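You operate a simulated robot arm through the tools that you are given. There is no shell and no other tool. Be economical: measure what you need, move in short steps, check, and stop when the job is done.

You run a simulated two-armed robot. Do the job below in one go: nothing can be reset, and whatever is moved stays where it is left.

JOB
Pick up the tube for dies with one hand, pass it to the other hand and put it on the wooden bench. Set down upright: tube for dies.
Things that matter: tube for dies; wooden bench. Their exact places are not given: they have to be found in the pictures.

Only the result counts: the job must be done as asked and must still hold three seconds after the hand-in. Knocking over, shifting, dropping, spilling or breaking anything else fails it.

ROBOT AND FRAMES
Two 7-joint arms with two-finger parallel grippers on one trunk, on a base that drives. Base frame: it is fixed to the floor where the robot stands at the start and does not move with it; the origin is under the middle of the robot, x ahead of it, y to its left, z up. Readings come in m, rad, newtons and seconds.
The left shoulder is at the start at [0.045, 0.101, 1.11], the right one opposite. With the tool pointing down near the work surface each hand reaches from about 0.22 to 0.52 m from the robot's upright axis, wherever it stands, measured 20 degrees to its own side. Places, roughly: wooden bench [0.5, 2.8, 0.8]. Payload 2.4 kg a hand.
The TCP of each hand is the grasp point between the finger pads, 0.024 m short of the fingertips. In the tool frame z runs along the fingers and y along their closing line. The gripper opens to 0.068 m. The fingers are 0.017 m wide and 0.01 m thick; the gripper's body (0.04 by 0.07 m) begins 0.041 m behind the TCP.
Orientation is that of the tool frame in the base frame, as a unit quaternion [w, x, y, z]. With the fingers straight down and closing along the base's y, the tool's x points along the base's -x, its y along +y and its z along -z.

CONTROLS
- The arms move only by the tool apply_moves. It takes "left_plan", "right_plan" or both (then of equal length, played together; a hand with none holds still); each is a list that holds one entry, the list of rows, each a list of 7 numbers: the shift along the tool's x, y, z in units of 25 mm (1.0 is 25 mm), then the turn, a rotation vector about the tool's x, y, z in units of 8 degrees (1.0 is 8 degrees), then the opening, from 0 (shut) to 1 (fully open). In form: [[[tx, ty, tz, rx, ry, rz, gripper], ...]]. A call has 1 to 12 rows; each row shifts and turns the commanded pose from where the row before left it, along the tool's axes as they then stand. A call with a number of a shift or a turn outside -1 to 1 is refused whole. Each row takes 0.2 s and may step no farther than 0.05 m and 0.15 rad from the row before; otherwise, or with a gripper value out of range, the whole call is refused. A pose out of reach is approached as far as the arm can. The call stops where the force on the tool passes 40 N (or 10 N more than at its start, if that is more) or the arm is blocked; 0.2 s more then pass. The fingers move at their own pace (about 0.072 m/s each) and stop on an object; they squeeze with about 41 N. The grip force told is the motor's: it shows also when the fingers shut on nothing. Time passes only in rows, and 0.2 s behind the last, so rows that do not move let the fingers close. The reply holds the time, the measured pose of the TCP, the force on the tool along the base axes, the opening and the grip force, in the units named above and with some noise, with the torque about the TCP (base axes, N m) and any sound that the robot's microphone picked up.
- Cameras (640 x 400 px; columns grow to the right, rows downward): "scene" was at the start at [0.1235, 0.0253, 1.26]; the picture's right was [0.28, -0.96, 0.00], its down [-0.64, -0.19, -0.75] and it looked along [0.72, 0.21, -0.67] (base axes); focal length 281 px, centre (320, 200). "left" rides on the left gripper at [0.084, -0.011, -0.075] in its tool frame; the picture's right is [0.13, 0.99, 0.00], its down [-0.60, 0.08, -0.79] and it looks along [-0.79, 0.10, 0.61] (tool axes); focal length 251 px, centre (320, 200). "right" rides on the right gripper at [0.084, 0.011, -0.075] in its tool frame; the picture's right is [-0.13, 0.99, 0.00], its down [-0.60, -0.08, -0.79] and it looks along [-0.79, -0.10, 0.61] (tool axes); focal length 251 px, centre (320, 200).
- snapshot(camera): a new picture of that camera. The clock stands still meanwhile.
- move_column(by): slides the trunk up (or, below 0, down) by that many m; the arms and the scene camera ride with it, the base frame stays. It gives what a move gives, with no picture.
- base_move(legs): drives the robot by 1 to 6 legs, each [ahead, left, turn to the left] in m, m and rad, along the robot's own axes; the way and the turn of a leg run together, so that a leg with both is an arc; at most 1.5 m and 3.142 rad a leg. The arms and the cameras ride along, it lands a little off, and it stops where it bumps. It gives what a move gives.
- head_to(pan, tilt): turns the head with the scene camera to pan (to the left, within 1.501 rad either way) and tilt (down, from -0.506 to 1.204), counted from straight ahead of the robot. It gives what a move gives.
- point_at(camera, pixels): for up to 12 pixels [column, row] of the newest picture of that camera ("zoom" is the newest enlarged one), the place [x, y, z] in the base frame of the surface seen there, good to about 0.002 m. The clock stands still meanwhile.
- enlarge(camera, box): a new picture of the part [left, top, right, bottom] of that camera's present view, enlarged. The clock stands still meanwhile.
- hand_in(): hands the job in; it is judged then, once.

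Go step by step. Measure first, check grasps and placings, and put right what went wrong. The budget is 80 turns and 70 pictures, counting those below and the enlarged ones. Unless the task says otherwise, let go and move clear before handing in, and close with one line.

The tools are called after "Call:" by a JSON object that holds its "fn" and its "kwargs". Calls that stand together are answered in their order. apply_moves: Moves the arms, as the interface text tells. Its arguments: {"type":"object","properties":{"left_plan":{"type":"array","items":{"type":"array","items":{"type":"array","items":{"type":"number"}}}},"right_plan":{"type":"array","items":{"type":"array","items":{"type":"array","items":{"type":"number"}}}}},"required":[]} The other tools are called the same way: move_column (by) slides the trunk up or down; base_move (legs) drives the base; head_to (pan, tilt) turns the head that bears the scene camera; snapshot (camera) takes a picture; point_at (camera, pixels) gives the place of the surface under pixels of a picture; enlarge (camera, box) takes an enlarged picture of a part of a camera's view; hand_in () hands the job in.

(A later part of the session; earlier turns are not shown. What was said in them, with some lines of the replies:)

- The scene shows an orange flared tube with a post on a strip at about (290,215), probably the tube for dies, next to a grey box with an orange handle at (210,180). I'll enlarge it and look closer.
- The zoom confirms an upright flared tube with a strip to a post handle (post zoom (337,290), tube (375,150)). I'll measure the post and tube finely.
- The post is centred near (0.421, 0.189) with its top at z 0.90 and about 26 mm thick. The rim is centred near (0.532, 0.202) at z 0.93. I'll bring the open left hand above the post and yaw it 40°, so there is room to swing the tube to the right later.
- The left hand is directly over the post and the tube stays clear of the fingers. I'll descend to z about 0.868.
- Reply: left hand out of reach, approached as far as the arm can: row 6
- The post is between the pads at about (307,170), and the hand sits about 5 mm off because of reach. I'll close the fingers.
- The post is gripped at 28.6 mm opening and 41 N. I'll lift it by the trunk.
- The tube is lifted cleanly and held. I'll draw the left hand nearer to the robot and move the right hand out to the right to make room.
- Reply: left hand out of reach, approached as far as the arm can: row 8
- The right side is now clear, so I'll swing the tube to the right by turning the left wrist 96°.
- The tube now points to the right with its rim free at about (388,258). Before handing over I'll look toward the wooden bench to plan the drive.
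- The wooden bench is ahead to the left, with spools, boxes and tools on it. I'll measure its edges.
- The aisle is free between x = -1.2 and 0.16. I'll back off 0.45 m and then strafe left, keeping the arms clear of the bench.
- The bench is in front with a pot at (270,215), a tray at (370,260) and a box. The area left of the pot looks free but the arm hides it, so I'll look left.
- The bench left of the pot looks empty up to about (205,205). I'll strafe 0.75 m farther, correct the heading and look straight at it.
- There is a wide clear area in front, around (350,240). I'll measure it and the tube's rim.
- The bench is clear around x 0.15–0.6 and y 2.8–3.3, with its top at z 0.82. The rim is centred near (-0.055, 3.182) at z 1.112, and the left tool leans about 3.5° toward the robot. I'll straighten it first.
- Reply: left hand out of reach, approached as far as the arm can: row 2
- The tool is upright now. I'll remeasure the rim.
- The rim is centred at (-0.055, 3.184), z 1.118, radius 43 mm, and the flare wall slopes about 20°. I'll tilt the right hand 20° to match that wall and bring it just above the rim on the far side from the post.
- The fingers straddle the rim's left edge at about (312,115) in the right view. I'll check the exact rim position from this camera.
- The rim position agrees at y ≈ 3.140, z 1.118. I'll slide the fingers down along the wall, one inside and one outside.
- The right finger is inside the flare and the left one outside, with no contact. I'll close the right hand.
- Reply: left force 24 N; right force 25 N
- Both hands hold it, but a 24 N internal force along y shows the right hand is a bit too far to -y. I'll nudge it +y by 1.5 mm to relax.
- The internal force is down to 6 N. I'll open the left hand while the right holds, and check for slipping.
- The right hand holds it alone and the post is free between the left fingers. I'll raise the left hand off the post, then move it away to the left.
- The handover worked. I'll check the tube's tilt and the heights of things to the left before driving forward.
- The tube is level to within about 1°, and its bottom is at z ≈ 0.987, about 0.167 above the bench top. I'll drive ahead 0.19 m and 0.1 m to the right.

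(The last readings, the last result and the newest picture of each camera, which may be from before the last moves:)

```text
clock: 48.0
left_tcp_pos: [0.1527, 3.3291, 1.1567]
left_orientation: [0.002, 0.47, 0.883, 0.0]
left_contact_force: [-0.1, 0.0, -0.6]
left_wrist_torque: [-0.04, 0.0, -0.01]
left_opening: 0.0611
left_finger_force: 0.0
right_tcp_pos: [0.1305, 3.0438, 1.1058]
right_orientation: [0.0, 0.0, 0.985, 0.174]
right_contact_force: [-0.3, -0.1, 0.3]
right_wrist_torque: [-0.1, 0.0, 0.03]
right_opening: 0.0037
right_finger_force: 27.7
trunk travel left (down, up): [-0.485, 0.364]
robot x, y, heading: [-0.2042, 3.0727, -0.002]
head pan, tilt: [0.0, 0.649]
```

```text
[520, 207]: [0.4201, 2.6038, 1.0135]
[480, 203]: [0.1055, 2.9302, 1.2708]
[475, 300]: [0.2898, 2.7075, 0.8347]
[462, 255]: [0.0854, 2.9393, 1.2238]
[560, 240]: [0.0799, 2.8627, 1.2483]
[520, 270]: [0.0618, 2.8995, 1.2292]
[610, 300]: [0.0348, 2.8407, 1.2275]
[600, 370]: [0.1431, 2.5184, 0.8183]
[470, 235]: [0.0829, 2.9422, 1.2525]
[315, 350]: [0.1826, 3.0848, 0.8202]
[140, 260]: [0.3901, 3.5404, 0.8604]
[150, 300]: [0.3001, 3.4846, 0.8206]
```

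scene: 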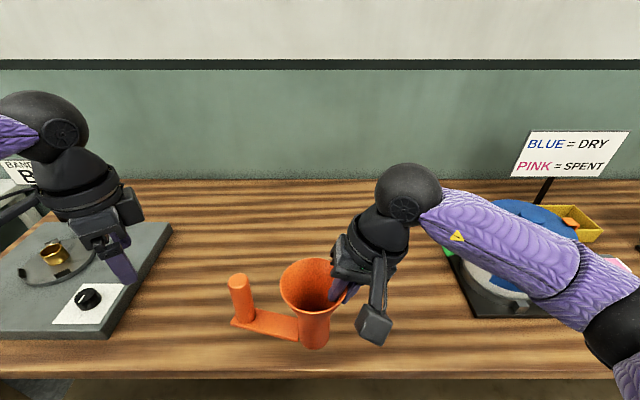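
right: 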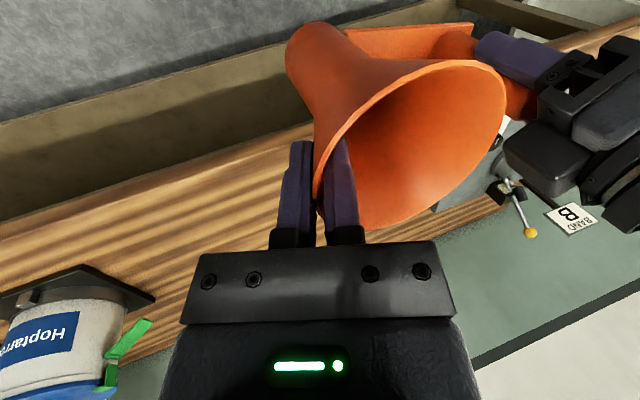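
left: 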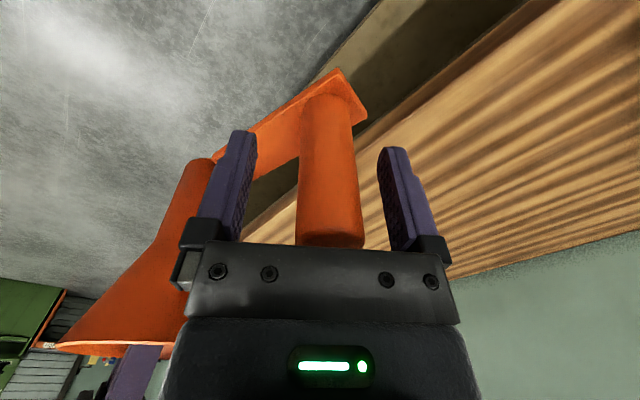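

The forearm stays well clear of the pot. I'll extend the right hand 0.13 m forward over the bench.

Call:
{"fn": "apply_moves", "kwargs": {"right_plan": [[[-0.65, 0, 0, 0, 0, 0, 0], [-0.65, 0, 0, 0, 0, 0, 0], [-0.65, 0, 0, 0, 0, 0, 0], [-0.65, 0, 0, 0, 0, 0, 0], [-0.65, 0, 0, 0, 0, 0, 0], [-0.65, 0, 0, 0, 0, 0, 0], [-0.65, 0, 0, 0, 0, 0, 0], [-0.65, 0, 0, 0, 0, 0, 0], [0, 0, 0, 0, 0, 0, 0]]]}}

Call:
{"fn": "move_column", "kwargs": {"by": -0.1}}

Call:
{"fn": "snapshot", "kwargs": {"camera": "scene"}}

```text
clock: 50.0
left_tcp_pos: [0.152, 3.3298, 1.1581]
left_orientation: [0.0, 0.469, 0.883, -0.001]
left_contact_force: [-0.3, -0.1, 0.1]
left_wrist_torque: [0.0, -0.01, -0.02]
left_opening: 0.0614
left_finger_force: 0.1
right_tcp_pos: [0.26, 3.0417, 1.1052]
right_orientation: [0.0, 0.0, 0.985, 0.174]
right_contact_force: [0.4, 0.6, -0.3]
right_wrist_torque: [-0.07, 0.02, -0.01]
right_opening: 0.0035
right_finger_force: 27.7
trunk travel left (down, up): [-0.485, 0.364]
robot x, y, heading: [-0.2037, 3.0724, 0.002]
head pan, tilt: [0.0, 0.649]
```

```text
clock: 51.3
left_tcp_pos: [0.151, 3.329, 1.0573]
left_orientation: [0.001, 0.469, 0.883, -0.001]
left_contact_force: [1.4, -0.3, -0.3]
left_wrist_torque: [-0.03, -0.04, 0.01]
left_opening: 0.0612
left_finger_force: 0.2
right_tcp_pos: [0.2596, 3.0427, 1.0055]
right_orientation: [0.0, 0.0, 0.985, 0.174]
right_contact_force: [-0.4, -0.8, -0.2]
right_wrist_torque: [-0.11, 0.05, 0.02]
right_opening: 0.0036
right_finger_force: 27.2
trunk travel left (down, up): [-0.385, 0.464]
robot x, y, heading: [-0.2075, 3.0736, -0.001]
head pan, tilt: [0.0, 0.649]
```

```text
41 pictures are left
```

scene: 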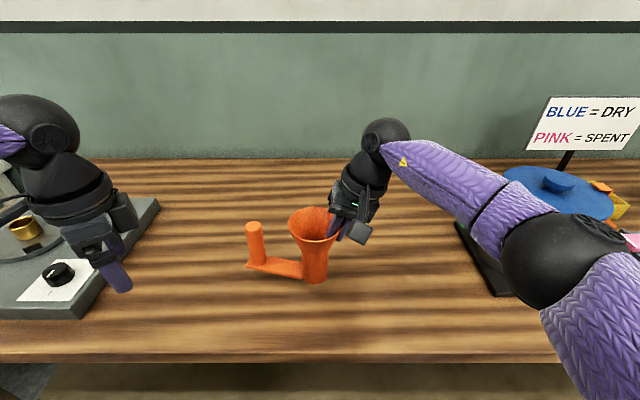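

The tube hangs over the bench. I'll check the elbow's clearance to the pot and the strip's levelness.

Call:
{"fn": "point_at", "kwargs": {"camera": "scene", "pixels": [[565, 260], [525, 285], [510, 255], [488, 260], [498, 290], [515, 195], [252, 264], [296, 272], [280, 262], [256, 226], [272, 222], [600, 300]]}}

Call:
{"fn": "enlarge", "kwargs": {"camera": "scene", "box": [230, 190, 370, 300]}}

```text
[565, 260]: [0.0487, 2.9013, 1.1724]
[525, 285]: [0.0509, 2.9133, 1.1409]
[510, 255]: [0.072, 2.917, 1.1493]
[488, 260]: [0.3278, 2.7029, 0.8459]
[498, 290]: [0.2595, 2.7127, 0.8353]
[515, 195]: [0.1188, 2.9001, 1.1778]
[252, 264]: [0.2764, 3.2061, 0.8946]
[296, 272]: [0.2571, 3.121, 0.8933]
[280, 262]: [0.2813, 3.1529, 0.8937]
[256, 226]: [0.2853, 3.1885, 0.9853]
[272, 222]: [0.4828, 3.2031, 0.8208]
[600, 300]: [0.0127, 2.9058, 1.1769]
```

```text
3.64 times, centred on (300, 245) of scene
```

zoom: 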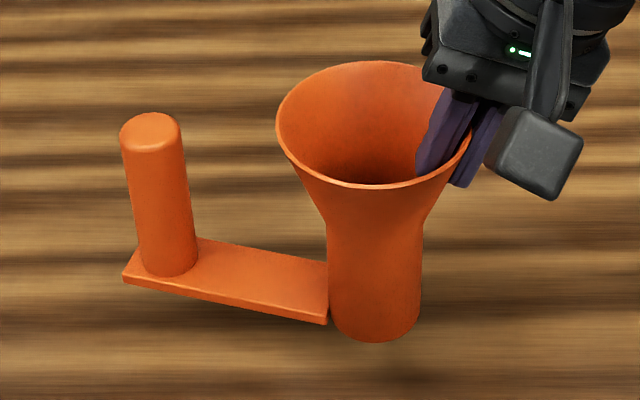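

The tube is level and its bottom is about 0.066 m above the bench, with the elbow clear of the pot. I'll lower the trunk by 0.055.

Call:
{"fn": "move_column", "kwargs": {"by": -0.055}}

Call:
{"fn": "enlarge", "kwargs": {"camera": "scene", "box": [230, 180, 370, 290]}}

Call:
{"fn": "point_at", "kwargs": {"camera": "zoom", "pixels": [[150, 280], [290, 290], [230, 270], [380, 345], [375, 360], [130, 295], [320, 320]]}}

```text
clock: 52.3
left_tcp_pos: [0.1526, 3.3292, 1.0033]
left_orientation: [0.0, 0.47, 0.883, 0.0]
left_contact_force: [0.4, 0.0, -0.4]
left_wrist_torque: [0.02, -0.01, 0.03]
left_opening: 0.0612
left_finger_force: 0.1
right_tcp_pos: [0.2601, 3.0434, 0.9509]
right_orientation: [0.001, 0.0, 0.985, 0.173]
right_contact_force: [0.1, 0.0, -0.1]
right_wrist_torque: [-0.09, -0.02, -0.02]
right_opening: 0.0034
right_finger_force: 27.0
trunk travel left (down, up): [-0.33, 0.519]
robot x, y, heading: [-0.2086, 3.0754, 0.003]
head pan, tilt: [0.0, 0.649]
```

```text
3.64 times, centred on (300, 235) of scene
```

zoom: 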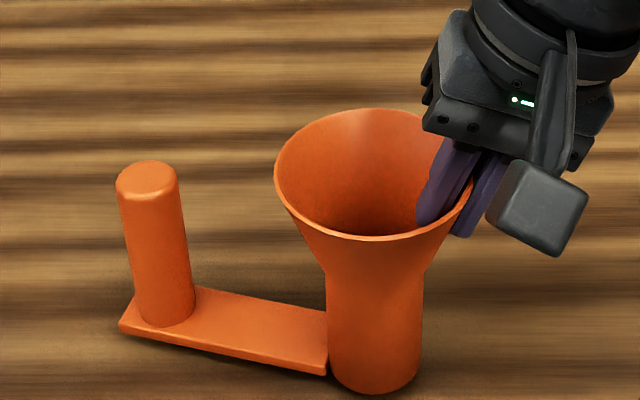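

```text
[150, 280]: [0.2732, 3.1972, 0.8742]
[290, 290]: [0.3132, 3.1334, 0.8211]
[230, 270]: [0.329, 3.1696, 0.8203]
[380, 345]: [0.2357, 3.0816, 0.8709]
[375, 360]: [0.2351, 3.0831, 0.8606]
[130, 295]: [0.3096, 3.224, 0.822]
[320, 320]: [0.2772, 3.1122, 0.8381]
```

About 10 mm remain to the bench. I'll lower the right hand gently by 9 mm.

Call:
{"fn": "apply_moves", "kwargs": {"right_plan": [[[0, -0.027, 0.075, 0, 0, 0, 0], [0, -0.027, 0.075, 0, 0, 0, 0], [0, -0.027, 0.075, 0, 0, 0, 0], [0, -0.027, 0.075, 0, 0, 0, 0], [0, -0.013, 0.037, 0, 0, 0, 0], [0, 0, 0, 0, 0, 0, 0]]]}}

```text
clock: 53.7
left_tcp_pos: [0.152, 3.3301, 1.0008]
left_orientation: [0.0, 0.469, 0.883, -0.001]
left_contact_force: [-0.1, 0.3, 0.2]
left_wrist_torque: [-0.03, 0.02, 0.01]
left_opening: 0.061
left_finger_force: 0.0
right_tcp_pos: [0.2611, 3.0432, 0.9413]
right_orientation: [-0.001, 0.0, 0.985, 0.174]
right_contact_force: [0.3, -0.8, -0.5]
right_wrist_torque: [-0.06, -0.01, -0.01]
right_opening: 0.0037
right_finger_force: 27.1
trunk travel left (down, up): [-0.33, 0.519]
robot x, y, heading: [-0.2069, 3.076, 0.001]
head pan, tilt: [0.0, 0.649]
```

There is no contact yet. I'll continue in 1 mm steps.

Call:
{"fn": "apply_moves", "kwargs": {"right_plan": [[[0, -0.0135, 0.0375, 0, 0, 0, 0], [0, 0, 0, 0, 0, 0, 0], [0, -0.0135, 0.0375, 0, 0, 0, 0], [0, 0, 0, 0, 0, 0, 0]]]}}

Call:
{"fn": "enlarge", "kwargs": {"camera": "scene", "box": [230, 190, 370, 300]}}

Call:
{"fn": "point_at", "kwargs": {"camera": "zoom", "pixels": [[240, 300], [140, 310], [310, 320], [310, 305], [100, 300], [200, 280]]}}

```text
clock: 54.7
left_tcp_pos: [0.1512, 3.3304, 1.0025]
left_orientation: [0.001, 0.47, 0.883, 0.0]
left_contact_force: [1.0, 0.1, -0.6]
left_wrist_torque: [-0.03, 0.0, 0.0]
left_opening: 0.0613
left_finger_force: 0.1
right_tcp_pos: [0.2594, 3.0431, 0.9413]
right_orientation: [0.002, 0.001, 0.985, 0.175]
right_contact_force: [2.3, -2.5, 9.8]
right_wrist_torque: [-0.06, -0.49, -0.1]
right_opening: 0.0033
right_finger_force: 27.0
trunk travel left (down, up): [-0.33, 0.519]
robot x, y, heading: [-0.2058, 3.0707, 0.001]
head pan, tilt: [0.0, 0.649]
```

```text
3.64 times, centred on (300, 245) of scene
```

zoom: 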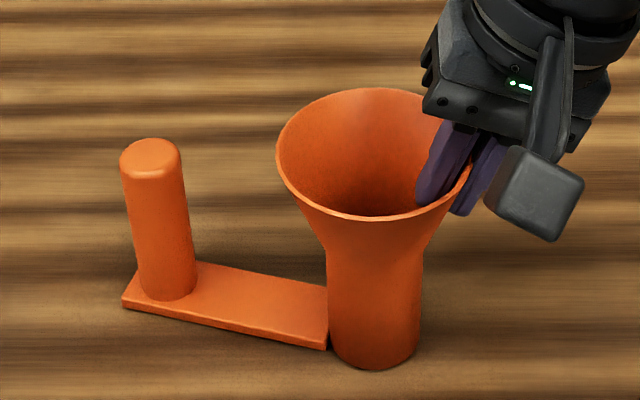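

```text
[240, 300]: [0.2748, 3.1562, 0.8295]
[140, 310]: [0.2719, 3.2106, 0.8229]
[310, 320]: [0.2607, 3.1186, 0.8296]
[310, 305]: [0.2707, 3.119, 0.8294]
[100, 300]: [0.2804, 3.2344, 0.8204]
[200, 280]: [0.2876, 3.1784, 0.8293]
```

The tube stands on the bench with 10 N of contact and the strip flat at z 0.829. I'll release.

Call:
{"fn": "apply_moves", "kwargs": {"right_plan": [[[0, 0, 0, 0, 0, 0, 0.2], [0, 0, 0, 0, 0, 0, 0.4], [0, 0, 0, 0, 0, 0, 0.5], [0, 0, 0, 0, 0, 0, 0.5]]]}}

Call:
{"fn": "snapshot", "kwargs": {"camera": "right"}}

```text
clock: 55.7
left_tcp_pos: [0.153, 3.3294, 1.002]
left_orientation: [0.001, 0.47, 0.883, -0.001]
left_contact_force: [-0.1, -0.3, -1.1]
left_wrist_torque: [-0.02, -0.01, 0.03]
left_opening: 0.0612
left_finger_force: 0.0
right_tcp_pos: [0.2599, 3.0433, 0.9405]
right_orientation: [-0.001, 0.0, 0.985, 0.174]
right_contact_force: [0.3, 0.4, 0.2]
right_wrist_torque: [-0.02, 0.05, 0.01]
right_opening: 0.034
right_finger_force: 0.1
trunk travel left (down, up): [-0.33, 0.519]
robot x, y, heading: [-0.2032, 3.0773, 0.001]
head pan, tilt: [0.0, 0.649]
```

```text
37 pictures are left
```

right: 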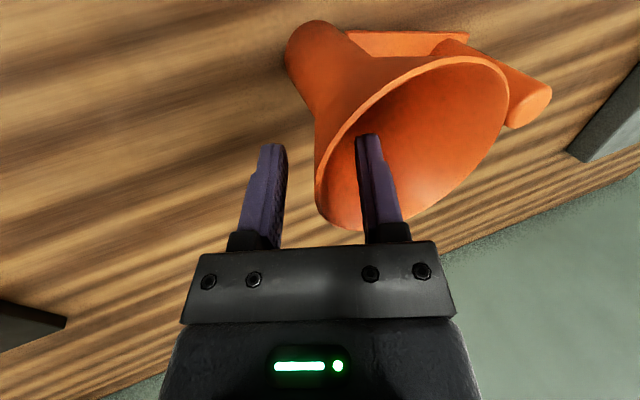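

It is released with no contact and the fingers are clear of the wall. I'll withdraw along the tool axis.

Call:
{"fn": "apply_moves", "kwargs": {"right_plan": [[[0, 0, -0.7, 0, 0, 0, 0.5], [0, 0, -0.7, 0, 0, 0, 0.5], [0, 0, -0.7, 0, 0, 0, 0.5], [0, 0, -0.7, 0, 0, 0, 0.5], [0, 0, -0.7, 0, 0, 0, 0.5], [0, 0, -0.7, 0, 0, 0, 0.5], [0, -0.5, -0.3, 0, 0, 0, 0.5], [0.5, -0.3, 0, 0, 0, 0, 0.5], [0.5, 0, 0, 0, 0, 0, 0.5], [0, 0, 0, 0, 0, 0, 0.5]]]}}

Call:
{"fn": "snapshot", "kwargs": {"camera": "scene"}}

```text
clock: 57.9
left_tcp_pos: [0.1522, 3.3291, 1.0026]
left_orientation: [0.001, 0.47, 0.883, 0.0]
left_contact_force: [-0.2, 0.3, -0.7]
left_wrist_torque: [-0.01, 0.01, -0.02]
left_opening: 0.0612
left_finger_force: 0.1
right_tcp_pos: [0.2345, 2.9866, 1.0385]
right_orientation: [-0.001, 0.0, 0.985, 0.174]
right_contact_force: [0.5, 0.2, 0.1]
right_wrist_torque: [-0.01, -0.01, 0.01]
right_opening: 0.034
right_finger_force: 0.1
trunk travel left (down, up): [-0.33, 0.519]
robot x, y, heading: [-0.2055, 3.0711, 0.004]
head pan, tilt: [0.0, 0.649]
```

```text
36 pictures are left
```

scene: 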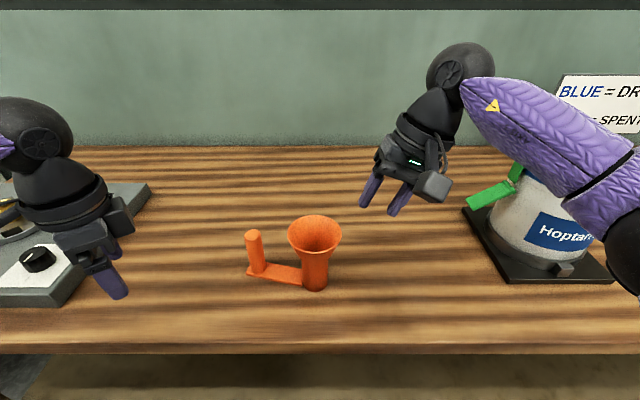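

The tube stands upright on the bench at (300,260), both hands are clear, and nothing else was disturbed. I'll hand in.

Call:
{"fn": "hand_in", "kwargs": {}}

```text
The job is handed in.
```

The left hand picked up the tube for dies and passed it to the right hand. The right hand set it upright on the wooden bench and let go, and nothing else was touched.
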